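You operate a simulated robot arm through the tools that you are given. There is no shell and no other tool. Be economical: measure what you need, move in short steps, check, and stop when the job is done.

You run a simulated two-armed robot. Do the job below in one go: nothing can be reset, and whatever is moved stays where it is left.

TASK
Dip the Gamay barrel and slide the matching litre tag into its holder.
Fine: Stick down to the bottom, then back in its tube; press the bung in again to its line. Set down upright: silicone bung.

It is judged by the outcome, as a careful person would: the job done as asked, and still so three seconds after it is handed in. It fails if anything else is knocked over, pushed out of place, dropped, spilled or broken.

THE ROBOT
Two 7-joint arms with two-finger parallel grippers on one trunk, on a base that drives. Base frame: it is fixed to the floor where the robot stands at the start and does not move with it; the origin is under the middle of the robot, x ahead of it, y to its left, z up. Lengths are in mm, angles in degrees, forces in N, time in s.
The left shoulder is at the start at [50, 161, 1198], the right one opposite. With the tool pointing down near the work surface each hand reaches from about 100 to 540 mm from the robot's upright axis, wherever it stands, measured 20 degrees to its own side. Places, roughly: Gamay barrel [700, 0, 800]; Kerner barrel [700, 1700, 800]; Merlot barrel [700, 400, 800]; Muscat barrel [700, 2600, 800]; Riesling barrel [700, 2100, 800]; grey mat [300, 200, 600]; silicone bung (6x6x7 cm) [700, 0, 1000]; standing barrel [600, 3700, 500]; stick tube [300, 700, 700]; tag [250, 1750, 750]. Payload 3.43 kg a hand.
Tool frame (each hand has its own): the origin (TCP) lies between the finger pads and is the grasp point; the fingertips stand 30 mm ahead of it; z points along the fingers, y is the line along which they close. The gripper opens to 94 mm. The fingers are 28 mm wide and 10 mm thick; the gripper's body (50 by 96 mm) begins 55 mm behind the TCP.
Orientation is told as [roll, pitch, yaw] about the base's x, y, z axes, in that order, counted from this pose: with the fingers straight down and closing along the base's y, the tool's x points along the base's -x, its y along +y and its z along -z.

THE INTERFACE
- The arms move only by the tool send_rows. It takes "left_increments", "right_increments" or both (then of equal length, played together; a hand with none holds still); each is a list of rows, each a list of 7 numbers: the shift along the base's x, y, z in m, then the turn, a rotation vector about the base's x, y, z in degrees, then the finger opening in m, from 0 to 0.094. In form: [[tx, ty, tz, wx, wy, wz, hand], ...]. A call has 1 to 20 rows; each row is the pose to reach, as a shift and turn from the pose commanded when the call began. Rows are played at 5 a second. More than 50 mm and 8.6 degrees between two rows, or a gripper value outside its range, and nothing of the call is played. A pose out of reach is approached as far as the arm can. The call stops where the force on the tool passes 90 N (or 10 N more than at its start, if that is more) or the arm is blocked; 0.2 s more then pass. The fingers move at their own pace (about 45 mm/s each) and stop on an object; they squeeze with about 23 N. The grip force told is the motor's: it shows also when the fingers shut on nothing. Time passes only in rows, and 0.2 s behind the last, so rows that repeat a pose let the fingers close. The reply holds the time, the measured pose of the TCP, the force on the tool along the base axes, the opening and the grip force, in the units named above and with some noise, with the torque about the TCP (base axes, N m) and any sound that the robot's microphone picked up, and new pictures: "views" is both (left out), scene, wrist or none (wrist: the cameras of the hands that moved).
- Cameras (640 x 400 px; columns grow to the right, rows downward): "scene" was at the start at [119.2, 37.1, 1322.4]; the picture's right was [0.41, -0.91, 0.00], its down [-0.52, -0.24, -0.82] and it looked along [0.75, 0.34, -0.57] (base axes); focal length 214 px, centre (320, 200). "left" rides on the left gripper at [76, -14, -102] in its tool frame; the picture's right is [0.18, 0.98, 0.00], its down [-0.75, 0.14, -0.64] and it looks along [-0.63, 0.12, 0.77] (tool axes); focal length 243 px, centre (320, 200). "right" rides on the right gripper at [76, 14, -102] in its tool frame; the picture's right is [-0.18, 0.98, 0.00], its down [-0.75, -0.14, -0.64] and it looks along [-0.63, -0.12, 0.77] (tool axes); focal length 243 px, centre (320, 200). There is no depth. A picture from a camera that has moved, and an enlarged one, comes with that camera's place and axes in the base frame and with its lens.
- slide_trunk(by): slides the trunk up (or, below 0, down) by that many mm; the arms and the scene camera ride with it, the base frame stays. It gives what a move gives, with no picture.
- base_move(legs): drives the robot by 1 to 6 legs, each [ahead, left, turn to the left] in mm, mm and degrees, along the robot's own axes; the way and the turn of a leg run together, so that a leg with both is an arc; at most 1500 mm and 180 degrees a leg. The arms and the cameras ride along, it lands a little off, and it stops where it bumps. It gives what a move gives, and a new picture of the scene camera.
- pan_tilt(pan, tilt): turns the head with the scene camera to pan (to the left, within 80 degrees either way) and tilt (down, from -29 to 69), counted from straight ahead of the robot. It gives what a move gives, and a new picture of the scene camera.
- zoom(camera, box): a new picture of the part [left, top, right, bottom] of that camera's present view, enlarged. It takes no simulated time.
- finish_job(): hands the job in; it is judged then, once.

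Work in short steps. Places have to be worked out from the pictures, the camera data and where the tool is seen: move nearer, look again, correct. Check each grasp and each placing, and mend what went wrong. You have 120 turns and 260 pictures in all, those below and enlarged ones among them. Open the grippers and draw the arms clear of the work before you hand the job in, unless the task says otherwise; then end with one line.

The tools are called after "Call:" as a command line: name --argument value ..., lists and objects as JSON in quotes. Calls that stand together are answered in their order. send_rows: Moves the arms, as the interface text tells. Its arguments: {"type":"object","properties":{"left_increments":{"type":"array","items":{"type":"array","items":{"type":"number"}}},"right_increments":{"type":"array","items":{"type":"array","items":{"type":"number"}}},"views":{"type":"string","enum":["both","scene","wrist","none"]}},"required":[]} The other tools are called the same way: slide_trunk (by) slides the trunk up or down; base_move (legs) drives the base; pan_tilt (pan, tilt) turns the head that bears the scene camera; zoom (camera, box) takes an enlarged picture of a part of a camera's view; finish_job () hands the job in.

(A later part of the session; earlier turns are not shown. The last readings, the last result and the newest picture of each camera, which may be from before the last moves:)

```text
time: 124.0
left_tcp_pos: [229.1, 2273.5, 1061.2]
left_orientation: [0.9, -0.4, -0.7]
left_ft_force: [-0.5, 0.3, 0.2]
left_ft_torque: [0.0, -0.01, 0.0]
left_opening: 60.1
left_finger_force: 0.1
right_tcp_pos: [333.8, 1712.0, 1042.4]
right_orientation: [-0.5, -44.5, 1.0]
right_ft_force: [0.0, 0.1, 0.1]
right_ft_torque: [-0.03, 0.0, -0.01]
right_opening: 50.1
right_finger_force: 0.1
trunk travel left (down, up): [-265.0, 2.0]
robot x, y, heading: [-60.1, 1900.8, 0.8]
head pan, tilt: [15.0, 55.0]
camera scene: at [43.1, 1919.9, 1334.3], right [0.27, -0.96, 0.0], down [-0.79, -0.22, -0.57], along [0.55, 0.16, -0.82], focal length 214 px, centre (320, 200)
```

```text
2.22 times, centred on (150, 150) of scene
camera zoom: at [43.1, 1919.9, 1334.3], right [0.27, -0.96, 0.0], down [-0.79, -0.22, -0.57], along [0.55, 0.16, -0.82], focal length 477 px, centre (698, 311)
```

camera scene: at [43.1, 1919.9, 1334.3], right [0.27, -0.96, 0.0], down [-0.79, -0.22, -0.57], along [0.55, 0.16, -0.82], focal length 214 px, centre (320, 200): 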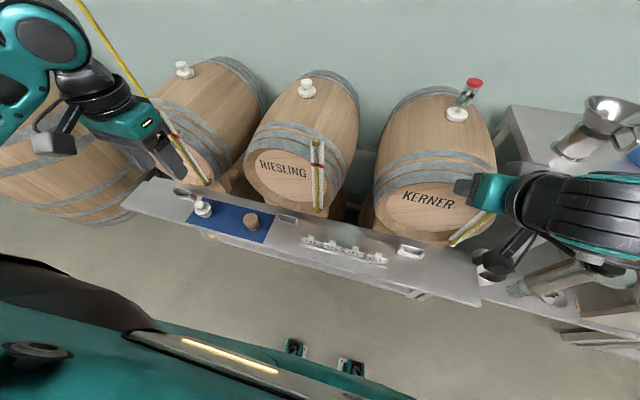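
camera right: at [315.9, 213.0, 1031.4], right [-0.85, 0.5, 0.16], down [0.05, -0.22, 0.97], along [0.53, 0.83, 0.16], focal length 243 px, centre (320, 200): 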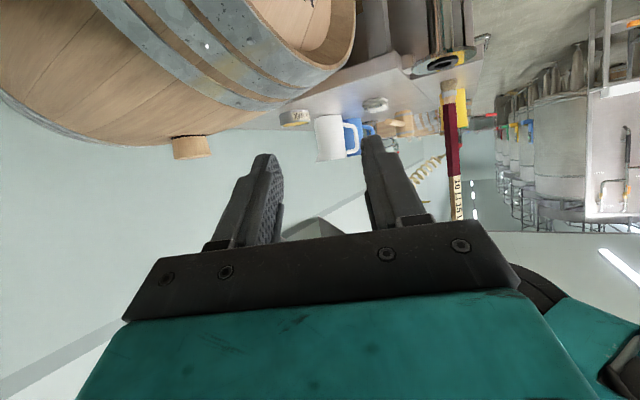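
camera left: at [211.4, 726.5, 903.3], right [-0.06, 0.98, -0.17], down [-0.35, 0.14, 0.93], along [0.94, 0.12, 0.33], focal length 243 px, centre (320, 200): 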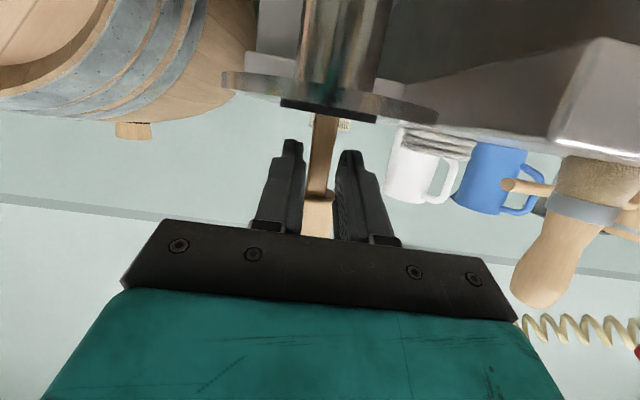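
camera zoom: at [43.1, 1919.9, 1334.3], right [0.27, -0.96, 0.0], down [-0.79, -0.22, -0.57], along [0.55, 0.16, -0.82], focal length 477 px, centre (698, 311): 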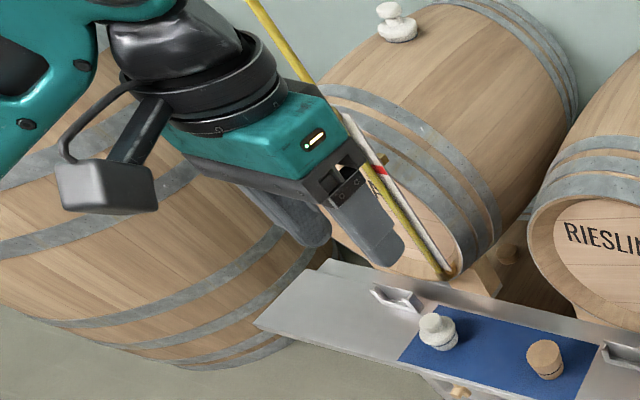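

The tag tab triangulates to ≈[323, 2030, 696], 17 mm wide. I bring the left hand above it, yawed 90° to grip the tab's faces.

Call:
send_rows --left_increments '[[0.009, -0.022, -0.01, 0, 0, 8.2, 0.06], [0.018, -0.044, -0.02, 0, 0, 16.4, 0.06], [0.027, -0.066, -0.03, 0, 0, 24.6, 0.06], [0.036, -0.088, -0.04, 0, 0, 32.8, 0.06], [0.045, -0.11, -0.06, 0, 0, 41, 0.06], [0.054, -0.132, -0.08, 0, 0, 49.2, 0.06], [0.063, -0.154, -0.11, 0, 0, 57.4, 0.06], [0.072, -0.176, -0.14, 0, 0, 65.6, 0.06], [0.081, -0.198, -0.17, 0, 0, 73.8, 0.06], [0.088, -0.22, -0.2, 0, 0, 82, 0.06], [0.094, -0.243, -0.23, 0, 0, 90, 0.06], [0.094, -0.243, -0.25, 0, 0, 90, 0.06]]' --views "both"

Call:
zoom --camera "scene" --box '[270, 170, 400, 280]'

```text
time: 126.6
left_tcp_pos: [323.4, 2032.6, 809.3]
left_orientation: [1.0, -0.6, 89.4]
left_ft_force: [-0.4, -1.5, 0.4]
left_ft_torque: [-0.01, 0.03, -0.02]
left_opening: 60.0
left_finger_force: 0.0
right_tcp_pos: [334.3, 1712.1, 1043.7]
right_orientation: [-0.6, -44.6, 1.0]
right_ft_force: [-0.4, 0.2, 0.1]
right_ft_torque: [-0.02, -0.01, -0.01]
right_opening: 50.0
right_finger_force: 0.1
trunk travel left (down, up): [-265.0, 2.0]
robot x, y, heading: [-64.0, 1898.9, 0.6]
head pan, tilt: [15.0, 55.0]
camera scene: at [43.0, 1920.1, 1334.3], right [0.27, -0.96, 0.0], down [-0.79, -0.22, -0.57], along [0.55, 0.16, -0.82], focal length 214 px, centre (320, 200)
camera left: at [339.0, 1952.7, 911.0], right [-0.98, -0.17, 0.02], down [-0.12, 0.75, 0.65], along [-0.13, 0.64, -0.76], focal length 243 px, centre (320, 200)
```

scene: 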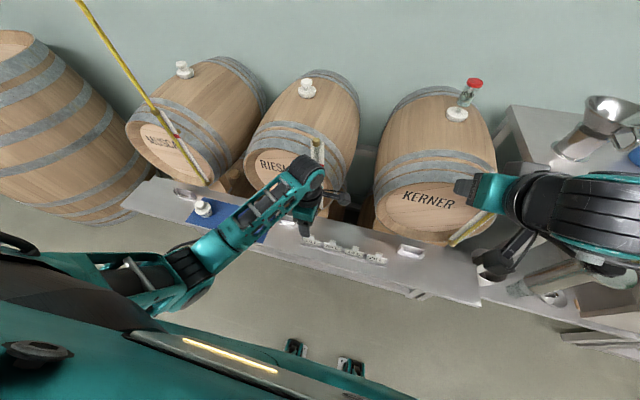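
left: 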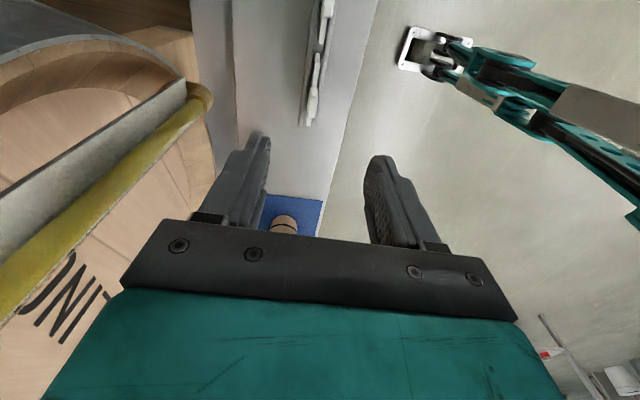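

```text
3.64 times, centred on (335, 225) of scene
camera zoom: at [43.0, 1920.1, 1334.3], right [0.27, -0.96, 0.0], down [-0.79, -0.22, -0.57], along [0.55, 0.16, -0.82], focal length 780 px, centre (266, 109)
```

zoom: 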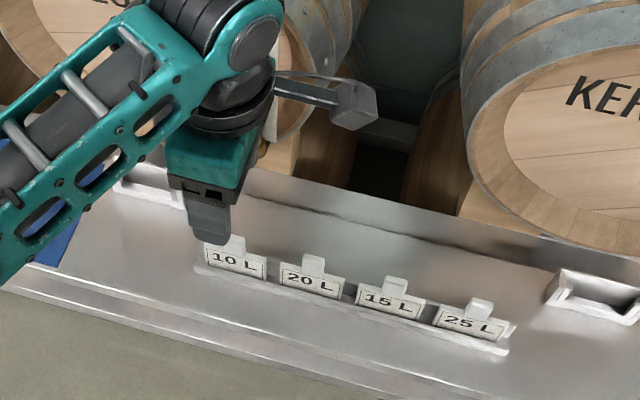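

Call:
zoom --camera "left" --box '[270, 0, 380, 140]'

```text
2.86 times, centred on (325, 70) of left
camera zoom: at [339.0, 1952.7, 911.0], right [-0.98, -0.17, 0.02], down [-0.12, 0.75, 0.65], along [-0.13, 0.64, -0.76], focal length 693 px, centre (306, 571)
```

zoom: 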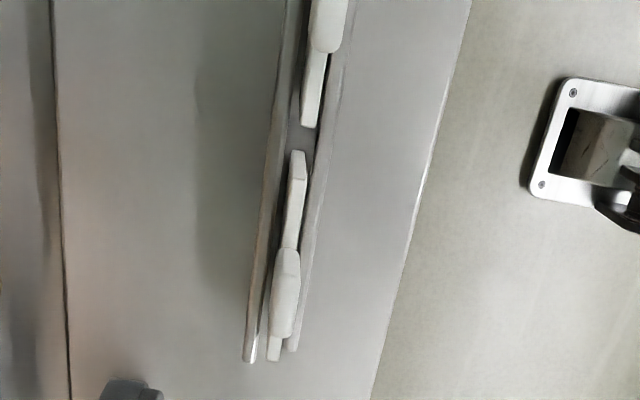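

Tab ≈[327, 2030, 696]. I descend to z≈745 with fingers at 40 mm and look again.

Call:
send_rows --left_increments '[[0.003, -0.002, -0.03, -1, 0, 0, 0.04], [0.003, -0.002, -0.064, -1, 0, 0, 0.04], [0.003, -0.002, -0.064, -1, 0, 0, 0.04]]' --views "none"

Call:
zoom --camera "left" --box '[220, 40, 420, 240]'

Call:
zoom --camera "scene" --box '[290, 205, 370, 275]'

```text
time: 127.4
left_tcp_pos: [325.9, 2027.8, 746.8]
left_orientation: [1.0, 0.5, 89.3]
left_ft_force: [0.7, -0.1, -0.1]
left_ft_torque: [0.0, -0.04, 0.02]
left_opening: 40.0
left_finger_force: 0.2
right_tcp_pos: [334.1, 1709.8, 1041.9]
right_orientation: [-0.6, -44.5, 0.9]
right_ft_force: [0.7, 0.6, -0.3]
right_ft_torque: [0.03, 0.0, 0.01]
right_opening: 50.0
right_finger_force: 0.1
trunk travel left (down, up): [-265.0, 2.0]
robot x, y, heading: [-67.8, 1896.7, 1.2]
head pan, tilt: [15.0, 55.0]
```

```text
2.00 times, centred on (320, 140) of left
camera zoom: at [341.1, 1951.2, 849.0], right [-0.98, -0.17, 0.02], down [-0.12, 0.76, 0.64], along [-0.12, 0.63, -0.77], focal length 485 px, centre (320, 320)
```

zoom: 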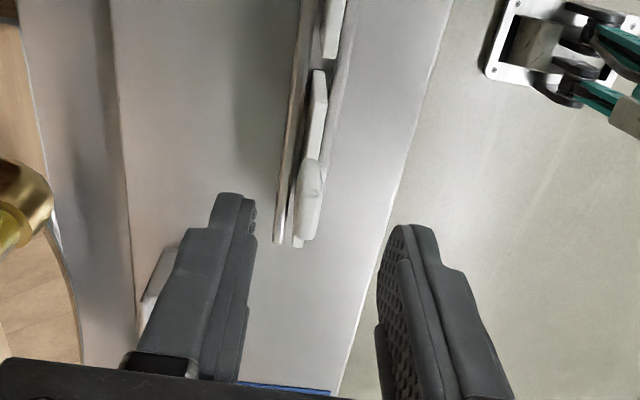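

```text
5.71 times, centred on (330, 240) of scene
camera zoom: at [43.1, 1920.0, 1334.2], right [0.27, -0.96, 0.0], down [-0.79, -0.22, -0.57], along [0.55, 0.16, -0.82], focal length 1226 px, centre (263, -29)
```

zoom: 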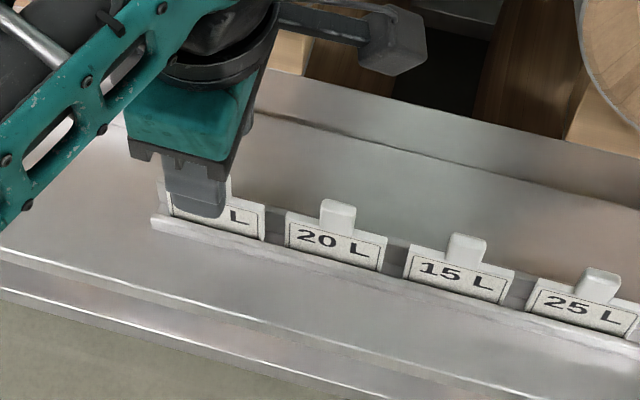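

Tab is ~4 mm toward +x of centre. I shift and descend to z≈718, then check before closing.

Call:
send_rows --left_increments '[[0.0035, 0, -0.014, 0, 0, 0, 0.04], [0.0035, 0, -0.029, 0, 0, 0, 0.04], [0.0035, 0, -0.029, 0, 0, 0, 0.04]]' --views "none"

Call:
zoom --camera "left" --box '[220, 40, 420, 240]'

Call:
zoom --camera "scene" --box '[290, 205, 370, 275]'

```text
time: 128.2
left_tcp_pos: [331.8, 2027.5, 717.2]
left_orientation: [1.0, 0.5, 89.3]
left_ft_force: [0.3, -0.8, -0.4]
left_ft_torque: [0.05, -0.01, 0.02]
left_opening: 39.8
left_finger_force: 0.1
right_tcp_pos: [335.2, 1710.9, 1041.8]
right_orientation: [-0.6, -44.5, 1.0]
right_ft_force: [0.4, -0.7, 0.2]
right_ft_torque: [-0.02, 0.03, 0.01]
right_opening: 50.1
right_finger_force: 0.1
trunk travel left (down, up): [-265.0, 2.0]
robot x, y, heading: [-66.8, 1897.7, 0.9]
head pan, tilt: [15.0, 55.0]
```

```text
2.00 times, centred on (320, 140) of left
camera zoom: at [345.6, 1951.6, 820.8], right [-0.98, -0.17, 0.02], down [-0.12, 0.76, 0.64], along [-0.12, 0.63, -0.77], focal length 485 px, centre (320, 320)
```

zoom: 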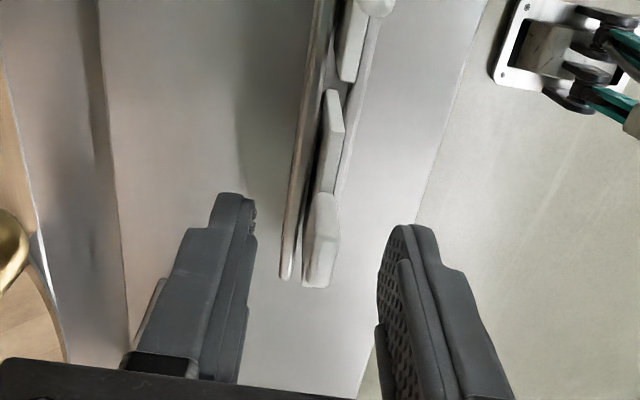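

```text
5.71 times, centred on (330, 240) of scene
camera zoom: at [43.1, 1919.9, 1334.2], right [0.27, -0.96, 0.0], down [-0.79, -0.22, -0.57], along [0.55, 0.16, -0.82], focal length 1226 px, centre (263, -29)
```

zoom: 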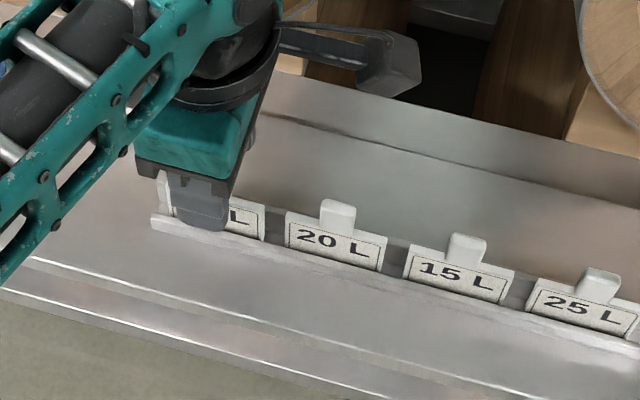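

Aligned: the tab lies centred between the fingertips. I lower 4 mm and close.

Call:
send_rows --left_increments '[[0, 0.001, -0.004, 0, 0, 0, 0.04], [0, 0.001, -0.004, 0, 0, 0, 0.02], [0, 0.001, -0.004, 0, 0, 0, 0.0], [0, 0.001, -0.004, 0, 0, 0, 0.0], [0, 0.001, -0.004, 0, 0, 0, 0.0]]' --views "none"

Call:
zoom --camera "left" --box '[220, 40, 420, 240]'

```text
time: 129.4
left_tcp_pos: [330.7, 2027.6, 713.3]
left_orientation: [1.0, 0.3, 89.3]
left_ft_force: [-0.2, 0.0, 0.0]
left_ft_torque: [0.02, 0.01, 0.01]
left_opening: 6.9
left_finger_force: 23.0
right_tcp_pos: [333.3, 1711.3, 1042.4]
right_orientation: [-0.7, -44.5, 0.9]
right_ft_force: [0.5, -1.0, 0.6]
right_ft_torque: [-0.01, 0.0, 0.01]
right_opening: 50.1
right_finger_force: 0.1
trunk travel left (down, up): [-265.0, 2.0]
robot x, y, heading: [-63.5, 1898.4, 0.7]
head pan, tilt: [15.0, 55.0]
```

```text
2.00 times, centred on (320, 140) of left
camera zoom: at [345.6, 1952.3, 817.3], right [-0.98, -0.17, 0.02], down [-0.12, 0.76, 0.64], along [-0.12, 0.63, -0.77], focal length 485 px, centre (320, 320)
```

zoom: 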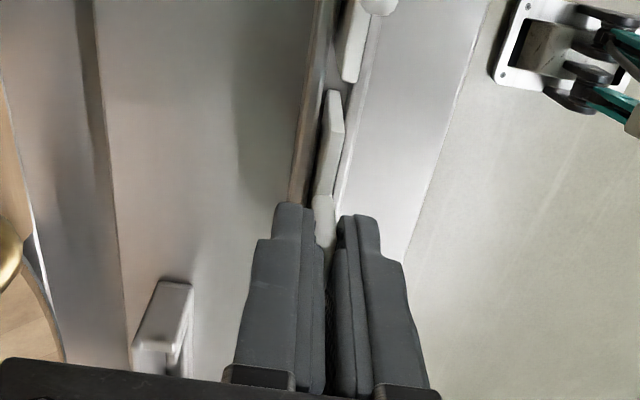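

Gripped at 6.9 mm with 23 N. I lift straight up gently and check the tag came along alone.

Call:
send_rows --left_increments '[[0, 0, 0.01, 0, 0, 0, 0.0], [0, 0, 0.03, 0, 0, 0, 0.0], [0, 0, 0.06, 0, 0, 0, 0.0], [0, 0, 0.1, 0, 0, 0, 0.0], [0, 0, 0.14, 0, 0, 0, 0.0]]' --views "none"

Call:
zoom --camera "scene" --box '[270, 150, 400, 275]'

Call:
zoom --camera "left" --box '[220, 40, 420, 240]'

```text
time: 130.8
left_tcp_pos: [325.4, 2075.4, 842.7]
left_orientation: [1.8, -5.7, 90.3]
left_ft_force: [0.4, 0.1, 0.1]
left_ft_torque: [0.0, 0.01, 0.02]
left_opening: 6.7
left_finger_force: 23.4
right_tcp_pos: [334.2, 1712.0, 1041.8]
right_orientation: [-0.6, -44.6, 0.9]
right_ft_force: [0.3, 0.8, -0.3]
right_ft_torque: [-0.02, 0.02, 0.02]
right_opening: 50.0
right_finger_force: 0.1
trunk travel left (down, up): [-265.0, 2.0]
robot x, y, heading: [-68.2, 1897.2, 1.0]
head pan, tilt: [15.0, 55.0]
stopped in row 5 (left hand): the arm was blocked; the commanded pose is now the measured one
```

```text
3.20 times, centred on (335, 212) of scene
camera zoom: at [43.1, 1920.1, 1334.2], right [0.27, -0.96, 0.0], down [-0.79, -0.22, -0.57], along [0.55, 0.16, -0.82], focal length 686 px, centre (272, 160)
```

zoom: 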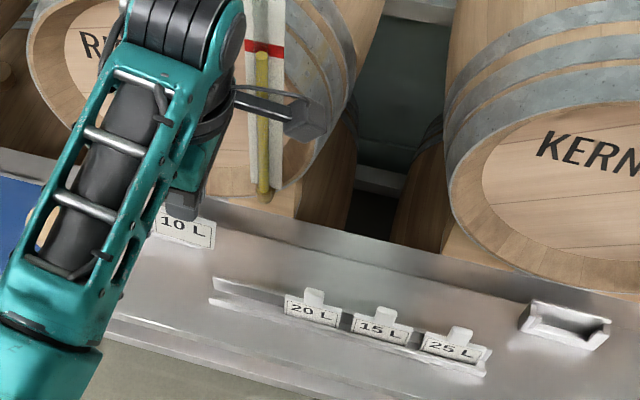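

```text
2.00 times, centred on (320, 140) of left
camera zoom: at [343.8, 1989.4, 936.2], right [-0.98, -0.19, 0.01], down [-0.12, 0.69, 0.72], along [-0.15, 0.7, -0.7], focal length 485 px, centre (320, 320)
```

zoom: 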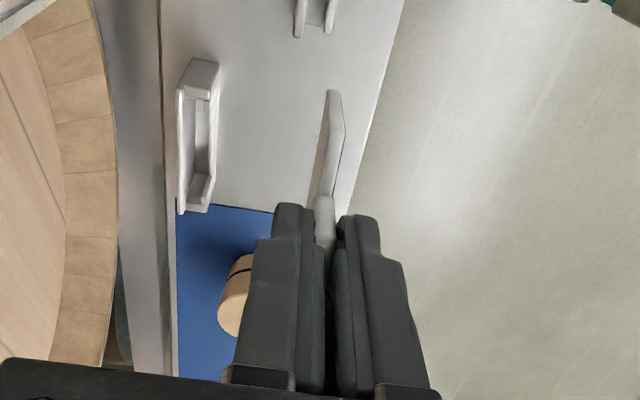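

The 10 L tag is in hand, others undisturbed. I back away and drive right to the Gamay holder.

Call:
base_move --legs '[[-300, 0, -0.9], [0, -1000, 0], [0, -1035, 0]]'

Call:
pan_tilt --pan 10 --tilt 40

```text
time: 142.6
left_tcp_pos: [27.3, 13.0, 840.6]
left_orientation: [1.9, -5.7, 89.2]
left_ft_force: [0.4, -0.7, -0.3]
left_ft_torque: [-0.01, -0.02, 0.0]
left_opening: 6.7
left_finger_force: 23.1
right_tcp_pos: [28.6, -351.1, 1042.4]
right_orientation: [-0.6, -44.6, 0.0]
right_ft_force: [0.6, 0.0, -0.1]
right_ft_torque: [0.0, -0.01, -0.01]
right_opening: 50.0
right_finger_force: 0.1
trunk travel left (down, up): [-265.0, 2.0]
robot x, y, heading: [-368.3, -155.8, -0.6]
head pan, tilt: [15.0, 55.0]
camera scene: at [-258.8, -137.3, 1334.2], right [0.26, -0.97, 0.0], down [-0.79, -0.21, -0.57], along [0.55, 0.15, -0.82], focal length 214 px, centre (320, 200)
```

scene: 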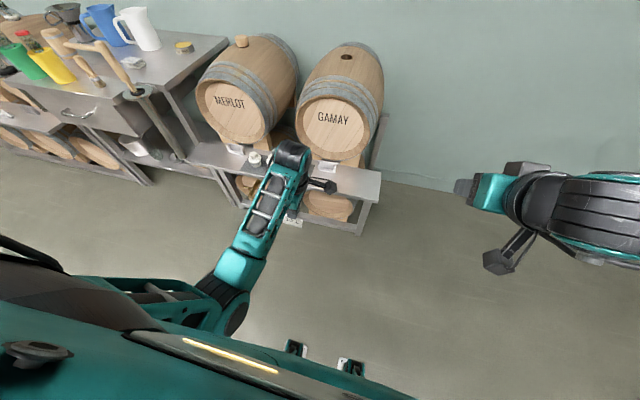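

```text
time: 143.4
left_tcp_pos: [26.7, 12.9, 842.0]
left_orientation: [1.7, -5.6, 89.2]
left_ft_force: [0.2, 0.6, -0.1]
left_ft_torque: [-0.01, -0.03, -0.03]
left_opening: 6.7
left_finger_force: 22.7
right_tcp_pos: [28.2, -352.3, 1042.7]
right_orientation: [-0.6, -44.5, -0.1]
right_ft_force: [-0.8, 0.1, 0.4]
right_ft_torque: [0.01, 0.01, 0.01]
right_opening: 50.2
right_finger_force: 0.1
trunk travel left (down, up): [-265.0, 2.0]
robot x, y, heading: [-367.9, -157.0, -0.2]
head pan, tilt: [10.0, 40.0]
camera scene: at [-244.7, -141.0, 1354.9], right [0.17, -0.99, 0.0], down [-0.63, -0.11, -0.77], along [0.75, 0.13, -0.64], focal length 214 px, centre (320, 200)
```

scene: 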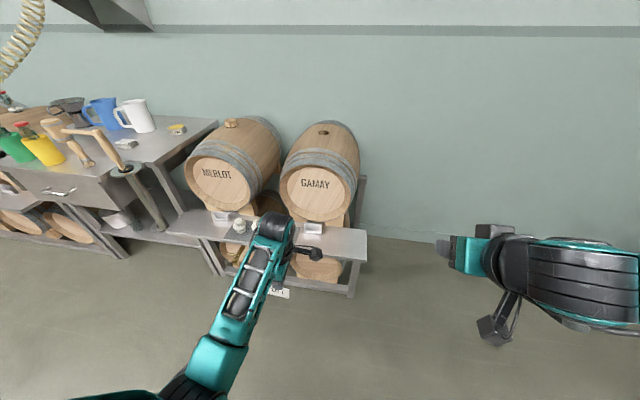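

I zoom on the Gamay holder to understand its shape.

Call:
zoom --camera "scene" --box '[290, 210, 340, 245]'

Call:
zoom --camera "left" --box '[220, 40, 420, 240]'

```text
11.43 times, centred on (315, 228) of scene
camera zoom: at [-244.7, -141.0, 1354.9], right [0.17, -0.99, 0.0], down [-0.63, -0.11, -0.77], along [0.75, 0.13, -0.64], focal length 2451 px, centre (377, -114)
```

zoom: 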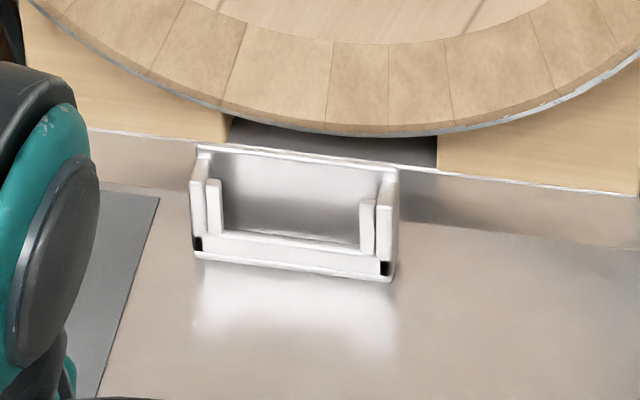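

```text
2.00 times, centred on (320, 140) of left
camera zoom: at [43.3, -73.6, 936.2], right [-0.98, -0.17, 0.01], down [-0.11, 0.69, 0.72], along [-0.13, 0.7, -0.7], focal length 485 px, centre (320, 320)
```

zoom: 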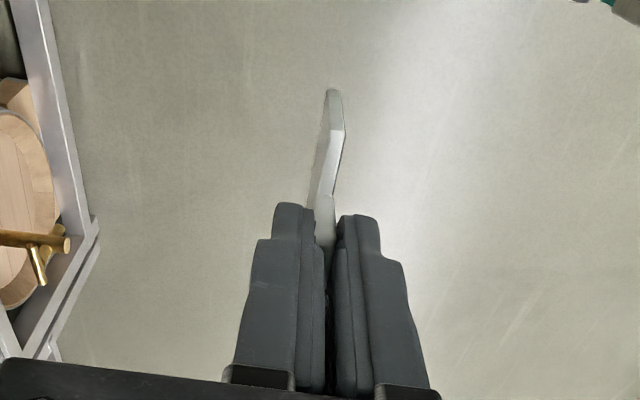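

The holder is a top-entry slot: back plate, side walls and two front lips. I drive in so the left hand hovers just short of it.

Call:
base_move --legs '[[0, 20, 0], [335, 0, 0]]'

Call:
pan_tilt --pan 20 --tilt 55

Call:
zoom --camera "scene" --box '[250, 170, 400, 270]'

Call:
zoom --camera "left" --box '[170, 0, 450, 240]'

```text
time: 146.0
left_tcp_pos: [369.6, 33.0, 840.5]
left_orientation: [1.8, -5.6, 89.3]
left_ft_force: [0.4, -0.3, 0.1]
left_ft_torque: [-0.01, 0.01, 0.0]
left_opening: 6.7
left_finger_force: 23.2
right_tcp_pos: [371.0, -330.8, 1041.6]
right_orientation: [-0.6, -44.3, 0.0]
right_ft_force: [0.5, -0.9, 0.6]
right_ft_torque: [0.02, -0.01, 0.02]
right_opening: 50.0
right_finger_force: 0.0
trunk travel left (down, up): [-265.0, 2.0]
robot x, y, heading: [-24.1, -137.5, -0.3]
head pan, tilt: [10.0, 40.0]
camera scene: at [97.7, -121.6, 1354.8], right [0.17, -0.98, 0.0], down [-0.63, -0.11, -0.77], along [0.75, 0.13, -0.64], focal length 214 px, centre (320, 200)
```

scene: 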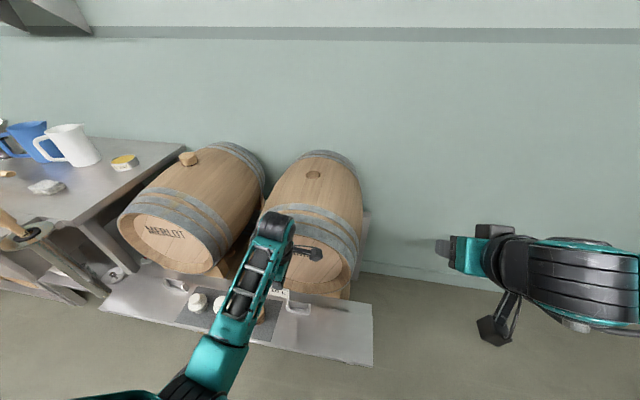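

```text
time: 146.8
left_tcp_pos: [369.0, 33.0, 841.3]
left_orientation: [1.8, -5.6, 89.3]
left_ft_force: [0.2, -0.4, 0.5]
left_ft_torque: [0.0, 0.02, 0.0]
left_opening: 7.0
left_finger_force: 23.2
right_tcp_pos: [370.1, -331.3, 1042.2]
right_orientation: [-0.6, -44.5, 0.0]
right_ft_force: [-0.7, 0.7, 0.3]
right_ft_torque: [-0.01, 0.03, 0.02]
right_opening: 50.0
right_finger_force: 0.0
trunk travel left (down, up): [-265.0, 2.0]
robot x, y, heading: [-25.8, -137.0, 0.1]
head pan, tilt: [20.0, 55.0]
camera scene: at [81.3, -111.7, 1334.3], right [0.34, -0.94, 0.0], down [-0.77, -0.28, -0.57], along [0.54, 0.2, -0.82], focal length 214 px, centre (320, 200)
```

scene: 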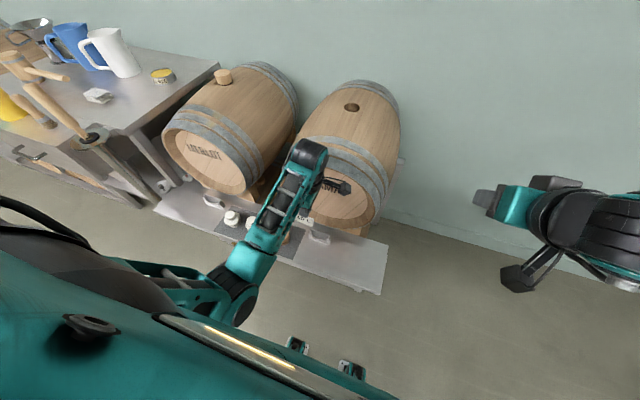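

```text
4.00 times, centred on (325, 220) of scene
camera zoom: at [81.3, -111.7, 1334.3], right [0.34, -0.94, 0.0], down [-0.77, -0.28, -0.57], along [0.54, 0.2, -0.82], focal length 858 px, centre (300, 120)
```

zoom: 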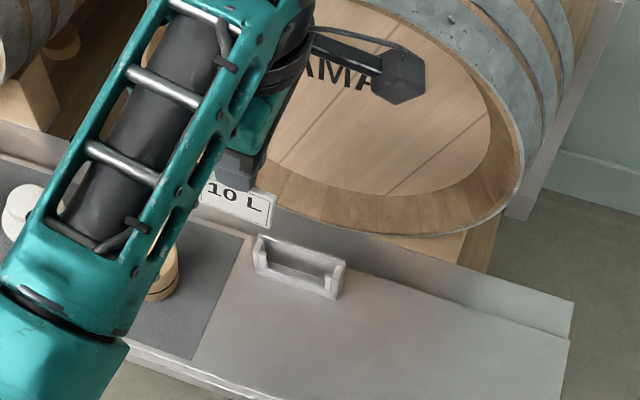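

```text
1.67 times, centred on (310, 120) of left
camera zoom: at [384.9, -53.3, 936.1], right [-0.98, -0.17, 0.01], down [-0.11, 0.69, 0.72], along [-0.13, 0.7, -0.7], focal length 404 px, centre (337, 333)
```

zoom: 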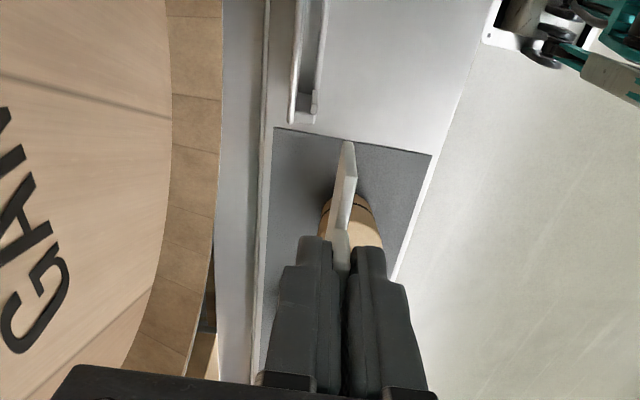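

Holder triangulates to centre ≈[388, 2], top z≈657, spanning y −35…39. I level the tag (it tilted 6° when the arm shifted) and move it above the slot, still ~50 mm clear.

Call:
send_rows --left_increments '[[0.005, -0.01, -0.01, -2, -0.2, 0, 0.0], [0.01, -0.02, -0.025, -4, -0.5, 0, 0.0], [0.017, -0.032, -0.05, -5.9, -0.8, 0, 0.0], [0.017, -0.032, -0.05, -5.9, -0.8, 0, 0.0]]' --views "none"

Call:
zoom --camera "scene" --box '[280, 190, 360, 260]'

Call:
zoom --camera "left" --box '[240, 0, 400, 160]'

```text
time: 147.6
left_tcp_pos: [388.5, 57.9, 807.6]
left_orientation: [1.5, -5.5, 90.6]
left_ft_force: [-131.2, -14.8, -78.4]
left_ft_torque: [4.23, -9.33, -5.29]
left_opening: 6.8
left_finger_force: 22.4
right_tcp_pos: [364.3, -330.1, 1042.7]
right_orientation: [-0.6, -44.8, 0.2]
right_ft_force: [0.7, 0.2, 0.0]
right_ft_torque: [-0.03, -0.01, 0.02]
right_opening: 49.8
right_finger_force: 0.0
trunk travel left (down, up): [-265.0, 2.0]
robot x, y, heading: [-26.0, -136.4, 0.0]
head pan, tilt: [20.0, 55.0]
stopped in row 4 (left hand): the force on the tool passed its limit (the readings are from after the stop); the commanded pose is now the measured one
```

```text
5.71 times, centred on (320, 225) of scene
camera zoom: at [73.1, -111.5, 1333.3], right [0.34, -0.94, 0.0], down [-0.77, -0.28, -0.58], along [0.54, 0.2, -0.82], focal length 1226 px, centre (320, 57)
```

zoom: 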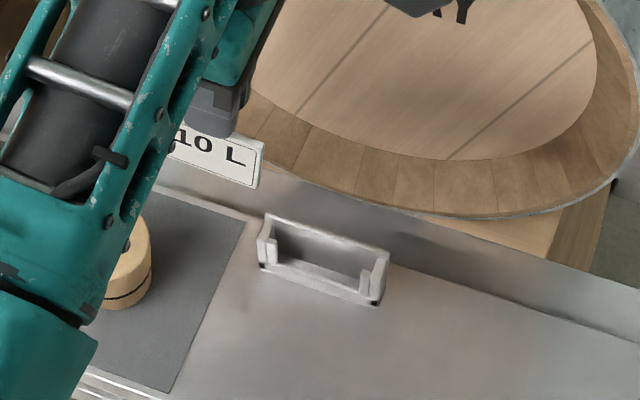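

```text
2.50 times, centred on (320, 80) of left
camera zoom: at [406.9, -27.9, 902.6], right [-0.98, -0.19, 0.01], down [-0.13, 0.69, 0.71], along [-0.14, 0.7, -0.7], focal length 606 px, centre (320, 500)
```

zoom: 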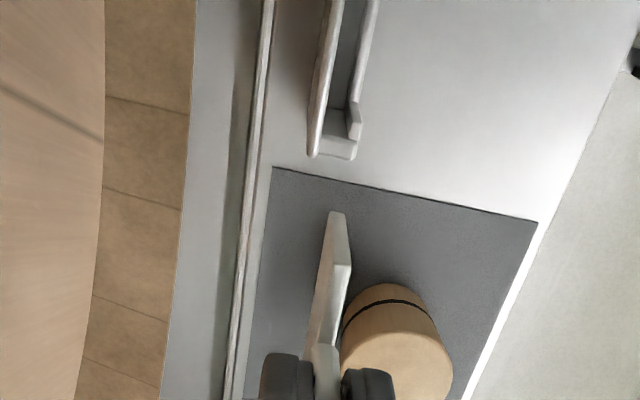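

Something on the hand pushed against the barrel (−131 N in x), and the arm is at an awkward joint limit. I back off immediately by driving the base back.

Call:
base_move --legs '[[-120, 0, 0]]'

Call:
zoom --camera "scene" --box '[160, 60, 420, 280]'

```text
time: 148.3
left_tcp_pos: [384.6, 60.3, 816.4]
left_orientation: [4.4, -5.3, 90.3]
left_ft_force: [-47.9, -3.5, -0.3]
left_ft_torque: [0.36, -4.8, -1.58]
left_opening: 7.0
left_finger_force: 23.1
right_tcp_pos: [360.6, -329.1, 1044.7]
right_orientation: [-0.6, -44.6, 0.3]
right_ft_force: [0.3, 0.0, 0.3]
right_ft_torque: [0.0, 0.03, -0.01]
right_opening: 50.0
right_finger_force: 0.1
trunk travel left (down, up): [-265.0, 2.0]
robot x, y, heading: [-33.3, -141.9, 0.4]
head pan, tilt: [20.0, 55.0]
stopped in leg 1: the force on the tool passed its limit (the readings are from after the stop); the commanded pose is now the measured one
camera scene: at [68.6, -112.1, 1335.8], right [0.35, -0.94, 0.0], down [-0.77, -0.28, -0.58], along [0.54, 0.2, -0.82], focal length 214 px, centre (320, 200)
```

scene: 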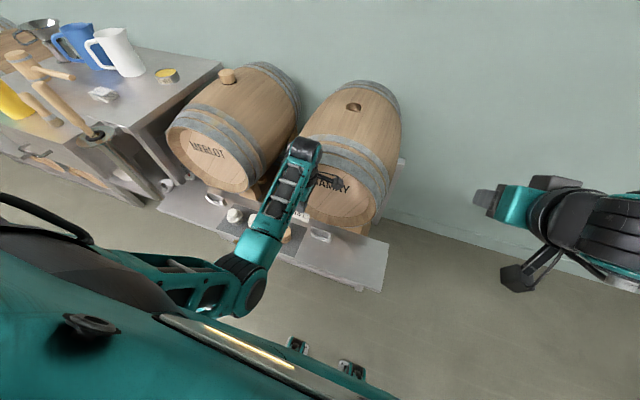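

```text
1.82 times, centred on (290, 170) of scene
camera zoom: at [68.6, -112.1, 1335.8], right [0.35, -0.94, 0.0], down [-0.77, -0.28, -0.58], along [0.54, 0.2, -0.82], focal length 390 px, centre (374, 254)
```

zoom: 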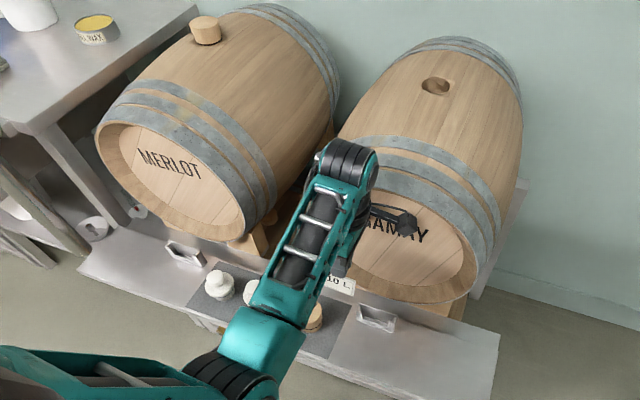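

Force has eased to 48 N; continue backing away.

Call:
base_move --legs '[[-120, 0, 0]]'

Call:
zoom --camera "scene" --box '[160, 60, 420, 280]'

```text
time: 149.6
left_tcp_pos: [267.9, 59.6, 813.7]
left_orientation: [4.0, -5.4, 90.3]
left_ft_force: [-0.6, -0.6, 0.0]
left_ft_torque: [-0.03, 0.01, -0.02]
left_opening: 7.0
left_finger_force: 23.0
right_tcp_pos: [242.8, -329.4, 1042.2]
right_orientation: [-0.6, -44.4, 0.1]
right_ft_force: [-0.3, 0.2, -0.2]
right_ft_torque: [-0.03, 0.0, 0.01]
right_opening: 49.8
right_finger_force: 0.1
trunk travel left (down, up): [-265.0, 2.0]
robot x, y, heading: [-150.2, -137.5, 0.0]
head pan, tilt: [20.0, 55.0]
camera scene: at [-47.4, -112.1, 1334.4], right [0.34, -0.94, 0.0], down [-0.77, -0.28, -0.57], along [0.54, 0.2, -0.82], focal length 214 px, centre (320, 200)
```

scene: 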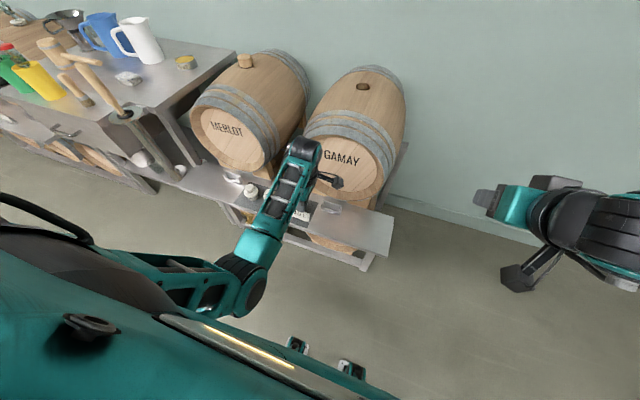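

```text
1.82 times, centred on (290, 170) of scene
camera zoom: at [-47.4, -112.1, 1334.4], right [0.34, -0.94, 0.0], down [-0.77, -0.28, -0.57], along [0.54, 0.2, -0.82], focal length 390 px, centre (374, 254)
```

zoom: 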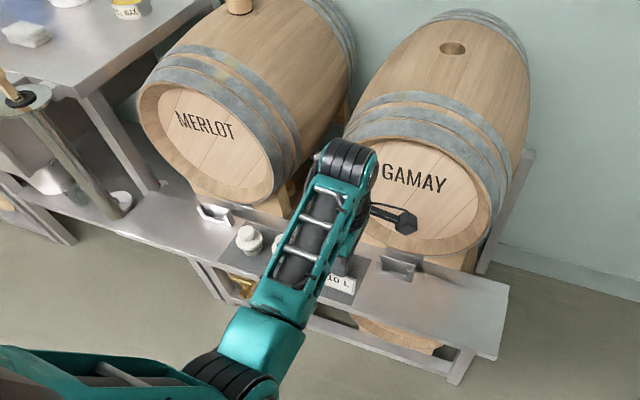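

Clear now, and the bung hole is still at [678, 2] — the barrel has not moved. Gripped by its faces, the wide gripper doesn't fit before the barrel rim (x≈428). Plan: hand the tag to the right hand gripping the card's side edges. First I bring the left hand toward the middle, levelled.

Call:
send_rows --left_increments '[[0, 0, 0.02, -1, -1, 0, 0.0], [-0.01, -0.02, 0.04, -2, -2, 0, 0.0], [-0.02, -0.05, 0.05, -3.5, -3, 0, 0.0], [-0.03, -0.08, 0.05, -5.3, -3, 0, 0.0], [-0.03, -0.11, 0.05, -5.3, -3, 0, 0.0], [-0.03, -0.11, 0.05, -5.3, -3, 0, 0.0]]' --views "scene"

Call:
zoom --camera "scene" --box '[250, 150, 380, 270]'

```text
time: 150.5
left_tcp_pos: [272.4, 87.1, 882.5]
left_orientation: [-3.3, -12.1, 93.9]
left_ft_force: [1.0, 1.3, -0.5]
left_ft_torque: [-0.01, 0.02, 0.03]
left_opening: 6.6
left_finger_force: 22.9
right_tcp_pos: [244.2, -329.9, 1042.5]
right_orientation: [-0.5, -44.5, 0.2]
right_ft_force: [-0.2, 0.3, 0.7]
right_ft_torque: [-0.02, -0.01, -0.01]
right_opening: 50.1
right_finger_force: 0.0
trunk travel left (down, up): [-265.0, 2.0]
robot x, y, heading: [-153.6, -139.0, 0.3]
head pan, tilt: [20.0, 55.0]
stopped in row 4 (left hand): the arm was blocked; the commanded pose is now the measured one
camera scene: at [-46.4, -111.9, 1334.2], right [0.34, -0.94, 0.0], down [-0.77, -0.28, -0.57], along [0.54, 0.2, -0.82], focal length 214 px, centre (320, 200)
```

scene: 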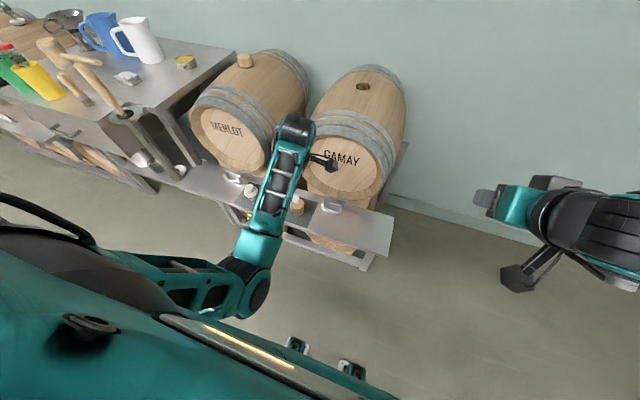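

```text
3.33 times, centred on (315, 210) of scene
camera zoom: at [-46.4, -111.9, 1334.2], right [0.34, -0.94, 0.0], down [-0.77, -0.28, -0.57], along [0.54, 0.2, -0.82], focal length 715 px, centre (337, 167)
```

zoom: 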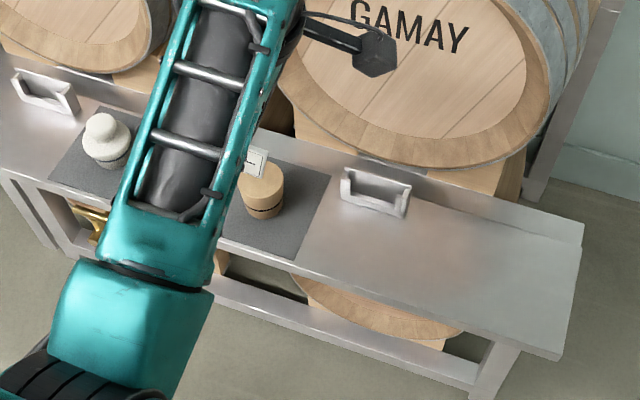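

The left wrist hits a joint limit at this yaw. I'll turn the robot 30° left instead, standing further right, so the same tag orientation is comfortable; then insert with the hand leaning ~8° back from the barrel.

Call:
base_move --legs '[[0, -186, 0], [0, 0, 30]]'

Call:
send_rows --left_increments '[[0, 0, 0, 0, 0, -7, 0.0], [0, 0, 0, 0, 0, -14, 0.0], [0, 0, 0, 0, 0, -21, 0.0], [0, 0, 0, 0, 0, -28, 0.0], [0, 0, 0, 0, 0, -34, 0.0], [0, 0, 0, 0, 0, -34, 0.0]]' --views "none"

```text
time: 153.5
left_tcp_pos: [97.0, 92.0, 880.5]
left_orientation: [-3.4, -12.2, 124.9]
left_ft_force: [0.4, -0.5, -0.2]
left_ft_torque: [-0.01, 0.01, 0.02]
left_opening: 6.8
left_finger_force: 23.5
right_tcp_pos: [287.4, -281.2, 1042.5]
right_orientation: [-0.6, -44.4, 31.2]
right_ft_force: [-0.3, -0.1, -0.1]
right_ft_torque: [0.0, 0.0, 0.01]
right_opening: 49.9
right_finger_force: 0.0
trunk travel left (down, up): [-265.0, 2.0]
robot x, y, heading: [-151.5, -320.2, 31.2]
head pan, tilt: [20.0, 55.0]
camera scene: at [-73.9, -243.0, 1334.2], right [0.78, -0.63, 0.0], down [-0.51, -0.64, -0.57], along [0.36, 0.45, -0.82], focal length 214 px, centre (320, 200)
```

scene: 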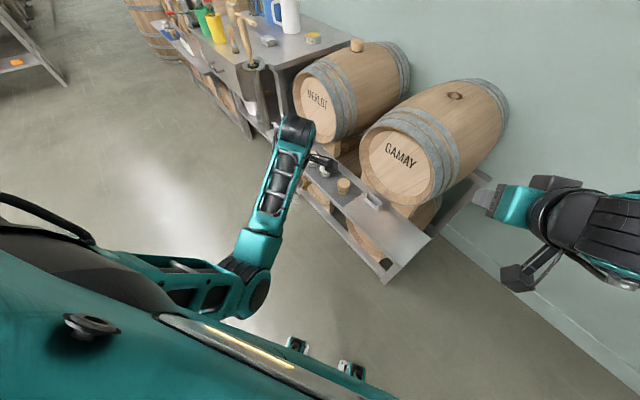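

```text
time: 155.1
left_tcp_pos: [116.7, 98.5, 904.4]
left_orientation: [-6.9, -13.2, 91.7]
left_ft_force: [0.9, -0.6, -0.4]
left_ft_torque: [0.03, -0.01, -0.02]
left_opening: 6.6
left_finger_force: 22.9
right_tcp_pos: [287.3, -282.2, 1041.6]
right_orientation: [-0.6, -44.6, 31.2]
right_ft_force: [-0.1, -0.1, -0.5]
right_ft_torque: [0.01, -0.03, 0.03]
right_opening: 49.7
right_finger_force: 0.1
trunk travel left (down, up): [-265.0, 2.0]
robot x, y, heading: [-153.2, -321.0, 30.9]
head pan, tilt: [20.0, 55.0]
stopped in row 6 (left hand): the arm was blocked; the commanded pose is now the measured one
```

The lean is already right (roll −7°); I now lower to z≈800 in free space while removing the 13° in-plane tilt.

Call:
send_rows --left_increments '[[0, 0, -0.03, -1, 0, 0, 0.0], [0.01, 0, -0.06, -3, 0, 0, 0.0], [0.02, 0, -0.09, -6, 0, 0, 0.0], [0.03, 0, -0.105, -9, 0, 0, 0.0], [0.04, 0, -0.105, -13, 0, -1.5, 0.0], [0.04, 0, -0.105, -13, 0, -1.5, 0.0]]' --views "scene"

```text
time: 156.5
left_tcp_pos: [153.3, 107.9, 798.2]
left_orientation: [-6.5, -0.7, 90.5]
left_ft_force: [0.0, 0.1, -0.8]
left_ft_torque: [0.03, 0.01, -0.04]
left_opening: 6.8
left_finger_force: 23.0
right_tcp_pos: [287.0, -281.9, 1041.5]
right_orientation: [-0.5, -44.5, 31.1]
right_ft_force: [-0.3, 1.0, 0.8]
right_ft_torque: [0.0, 0.0, 0.0]
right_opening: 49.8
right_finger_force: 0.1
trunk travel left (down, up): [-265.0, 2.0]
robot x, y, heading: [-150.0, -317.4, 31.3]
head pan, tilt: [20.0, 55.0]
camera scene: at [-74.0, -243.0, 1334.2], right [0.78, -0.63, 0.0], down [-0.51, -0.64, -0.57], along [0.36, 0.45, -0.82], focal length 214 px, centre (320, 200)
```

scene: 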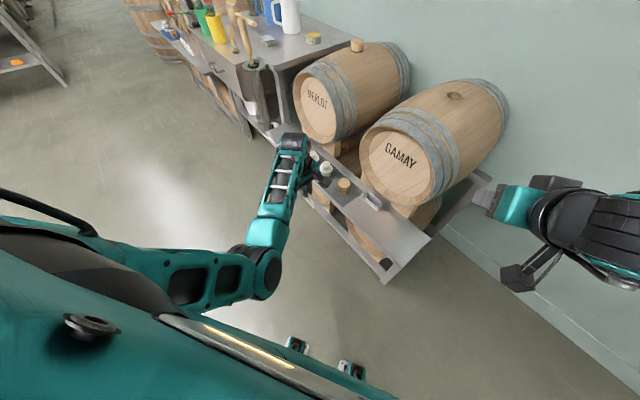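

Good posture. I drive the base diagonally toward its working spot, keeping the hand short of the holder.

Call:
base_move --legs '[[138, -107, -1]]'

Call:
pan_tilt --pan 5 --tilt 50

Call:
zoom --camera "scene" --box '[240, 160, 400, 270]'

Call:
zoom --camera "left" --box '[180, 0, 440, 240]'

```text
time: 158.0
left_tcp_pos: [339.7, 77.9, 798.7]
left_orientation: [-6.5, -0.9, 89.0]
left_ft_force: [0.2, -0.1, 0.2]
left_ft_torque: [0.01, 0.02, 0.0]
left_opening: 6.4
left_finger_force: 22.7
right_tcp_pos: [463.6, -314.7, 1041.8]
right_orientation: [-0.7, -44.4, 29.9]
right_ft_force: [1.1, -0.8, -0.3]
right_ft_torque: [-0.01, 0.04, 0.0]
right_opening: 50.0
right_finger_force: 0.0
trunk travel left (down, up): [-265.0, 2.0]
robot x, y, heading: [19.2, -342.9, 30.0]
head pan, tilt: [20.0, 55.0]
camera scene: at [104.1, -267.5, 1334.2], right [0.76, -0.65, 0.0], down [-0.53, -0.63, -0.57], along [0.37, 0.44, -0.82], focal length 214 px, centre (320, 200)
```

scene: 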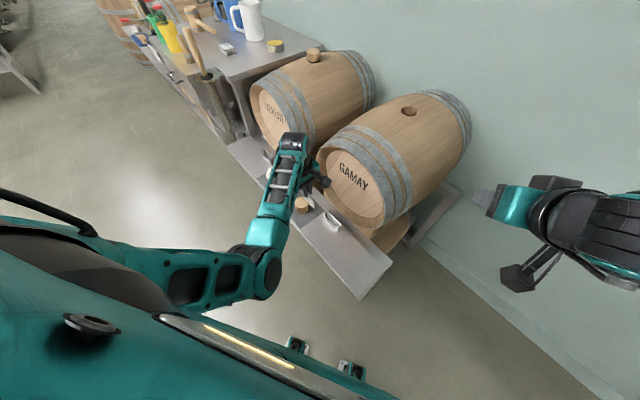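

```text
time: 158.8
left_tcp_pos: [338.5, 79.3, 799.4]
left_orientation: [-6.6, -1.1, 89.2]
left_ft_force: [0.5, -0.2, 0.2]
left_ft_torque: [-0.02, 0.02, -0.01]
left_opening: 6.7
left_finger_force: 23.2
right_tcp_pos: [462.4, -313.9, 1042.6]
right_orientation: [-0.6, -44.4, 30.0]
right_ft_force: [-0.1, 1.3, -0.5]
right_ft_torque: [0.0, 0.01, -0.04]
right_opening: 50.1
right_finger_force: 0.0
trunk travel left (down, up): [-265.0, 2.0]
robot x, y, heading: [25.5, -346.1, 30.0]
head pan, tilt: [5.0, 50.0]
camera scene: at [120.0, -278.4, 1340.7], right [0.57, -0.82, 0.0], down [-0.63, -0.44, -0.64], along [0.53, 0.37, -0.77], focal length 214 px, centre (320, 200)
```

scene: 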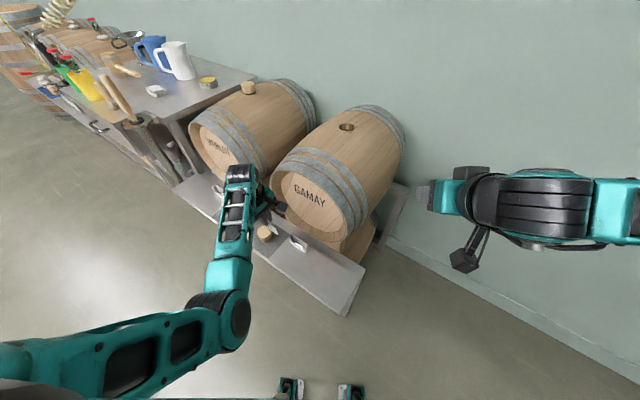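

```text
3.64 times, centred on (320, 215) of scene
camera zoom: at [120.0, -278.4, 1340.7], right [0.57, -0.82, 0.0], down [-0.63, -0.44, -0.64], along [0.53, 0.37, -0.77], focal length 780 px, centre (320, 146)
```

zoom: 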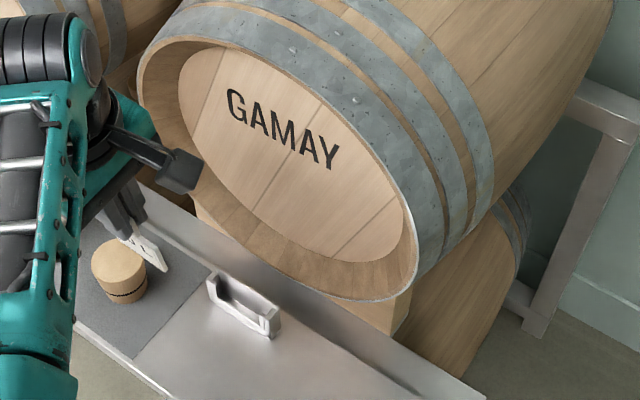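

```text
1.67 times, centred on (310, 120) of left
camera zoom: at [339.8, 0.5, 902.4], right [-0.98, -0.17, -0.12], down [-0.2, 0.75, 0.63], along [-0.02, 0.64, -0.76], focal length 404 px, centre (337, 333)
```

zoom: 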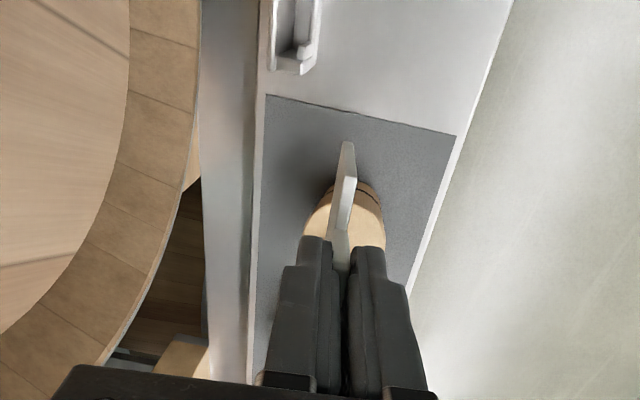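

The holder re-triangulates to [390, 0, 657]. I move the tag over it, ~30 mm above the slot.

Call:
send_rows --left_increments '[[0.01, -0.025, 0, 0, 0, 0, 0.0], [0.02, -0.05, -0.01, 0, 0, 0, 0.0], [0.03, -0.075, -0.02, 0, 0, 0, 0.0], [0.039, -0.075, -0.03, 0, 0, 0, 0.0], [0.039, -0.075, -0.03, 0, 0, 0, 0.0]]' --views "none"

Call:
zoom --camera "scene" --box '[260, 200, 330, 260]'

Call:
zoom --camera "left" --box '[250, 20, 390, 160]'

```text
time: 159.7
left_tcp_pos: [348.2, 89.0, 783.8]
left_orientation: [-4.7, -9.1, 92.0]
left_ft_force: [-0.1, -0.4, -0.6]
left_ft_torque: [-0.02, 0.0, 0.05]
left_opening: 6.8
left_finger_force: 22.3
right_tcp_pos: [462.9, -313.6, 1041.2]
right_orientation: [-0.6, -44.5, 29.9]
right_ft_force: [-0.3, -0.3, 0.1]
right_ft_torque: [0.0, 0.01, -0.01]
right_opening: 50.0
right_finger_force: 0.0
trunk travel left (down, up): [-265.0, 2.0]
robot x, y, heading: [24.2, -340.3, 29.8]
head pan, tilt: [5.0, 50.0]
stopped in row 4 (left hand): the arm was blocked; the commanded pose is now the measured one
```

```text
6.67 times, centred on (295, 230) of scene
camera zoom: at [120.0, -278.3, 1340.7], right [0.57, -0.82, 0.0], down [-0.63, -0.44, -0.64], along [0.53, 0.37, -0.77], focal length 1430 px, centre (487, 0)
```

zoom: 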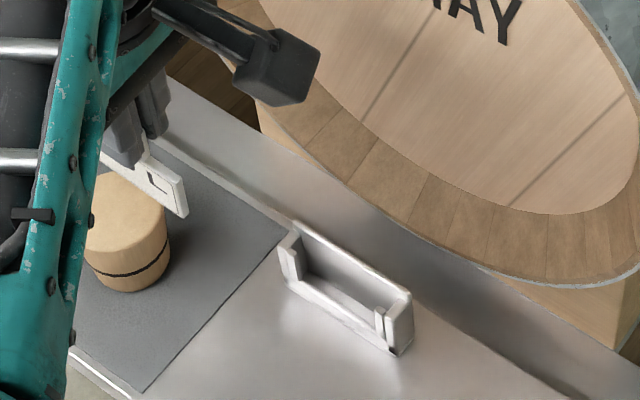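

```text
2.86 times, centred on (320, 90) of left
camera zoom: at [356.8, -2.5, 875.2], right [-0.97, -0.2, -0.11], down [-0.22, 0.64, 0.74], along [-0.08, 0.74, -0.66], focal length 693 px, centre (320, 514)
```

zoom: 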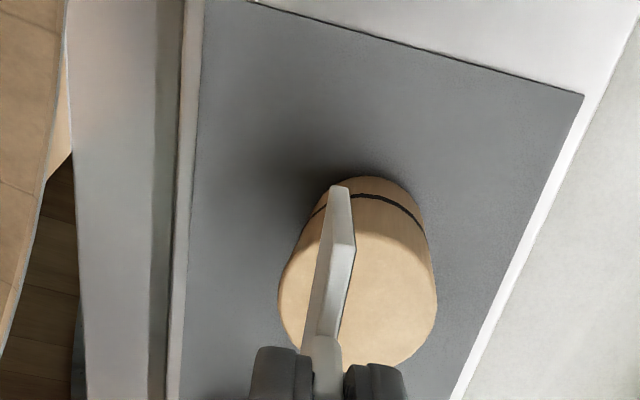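

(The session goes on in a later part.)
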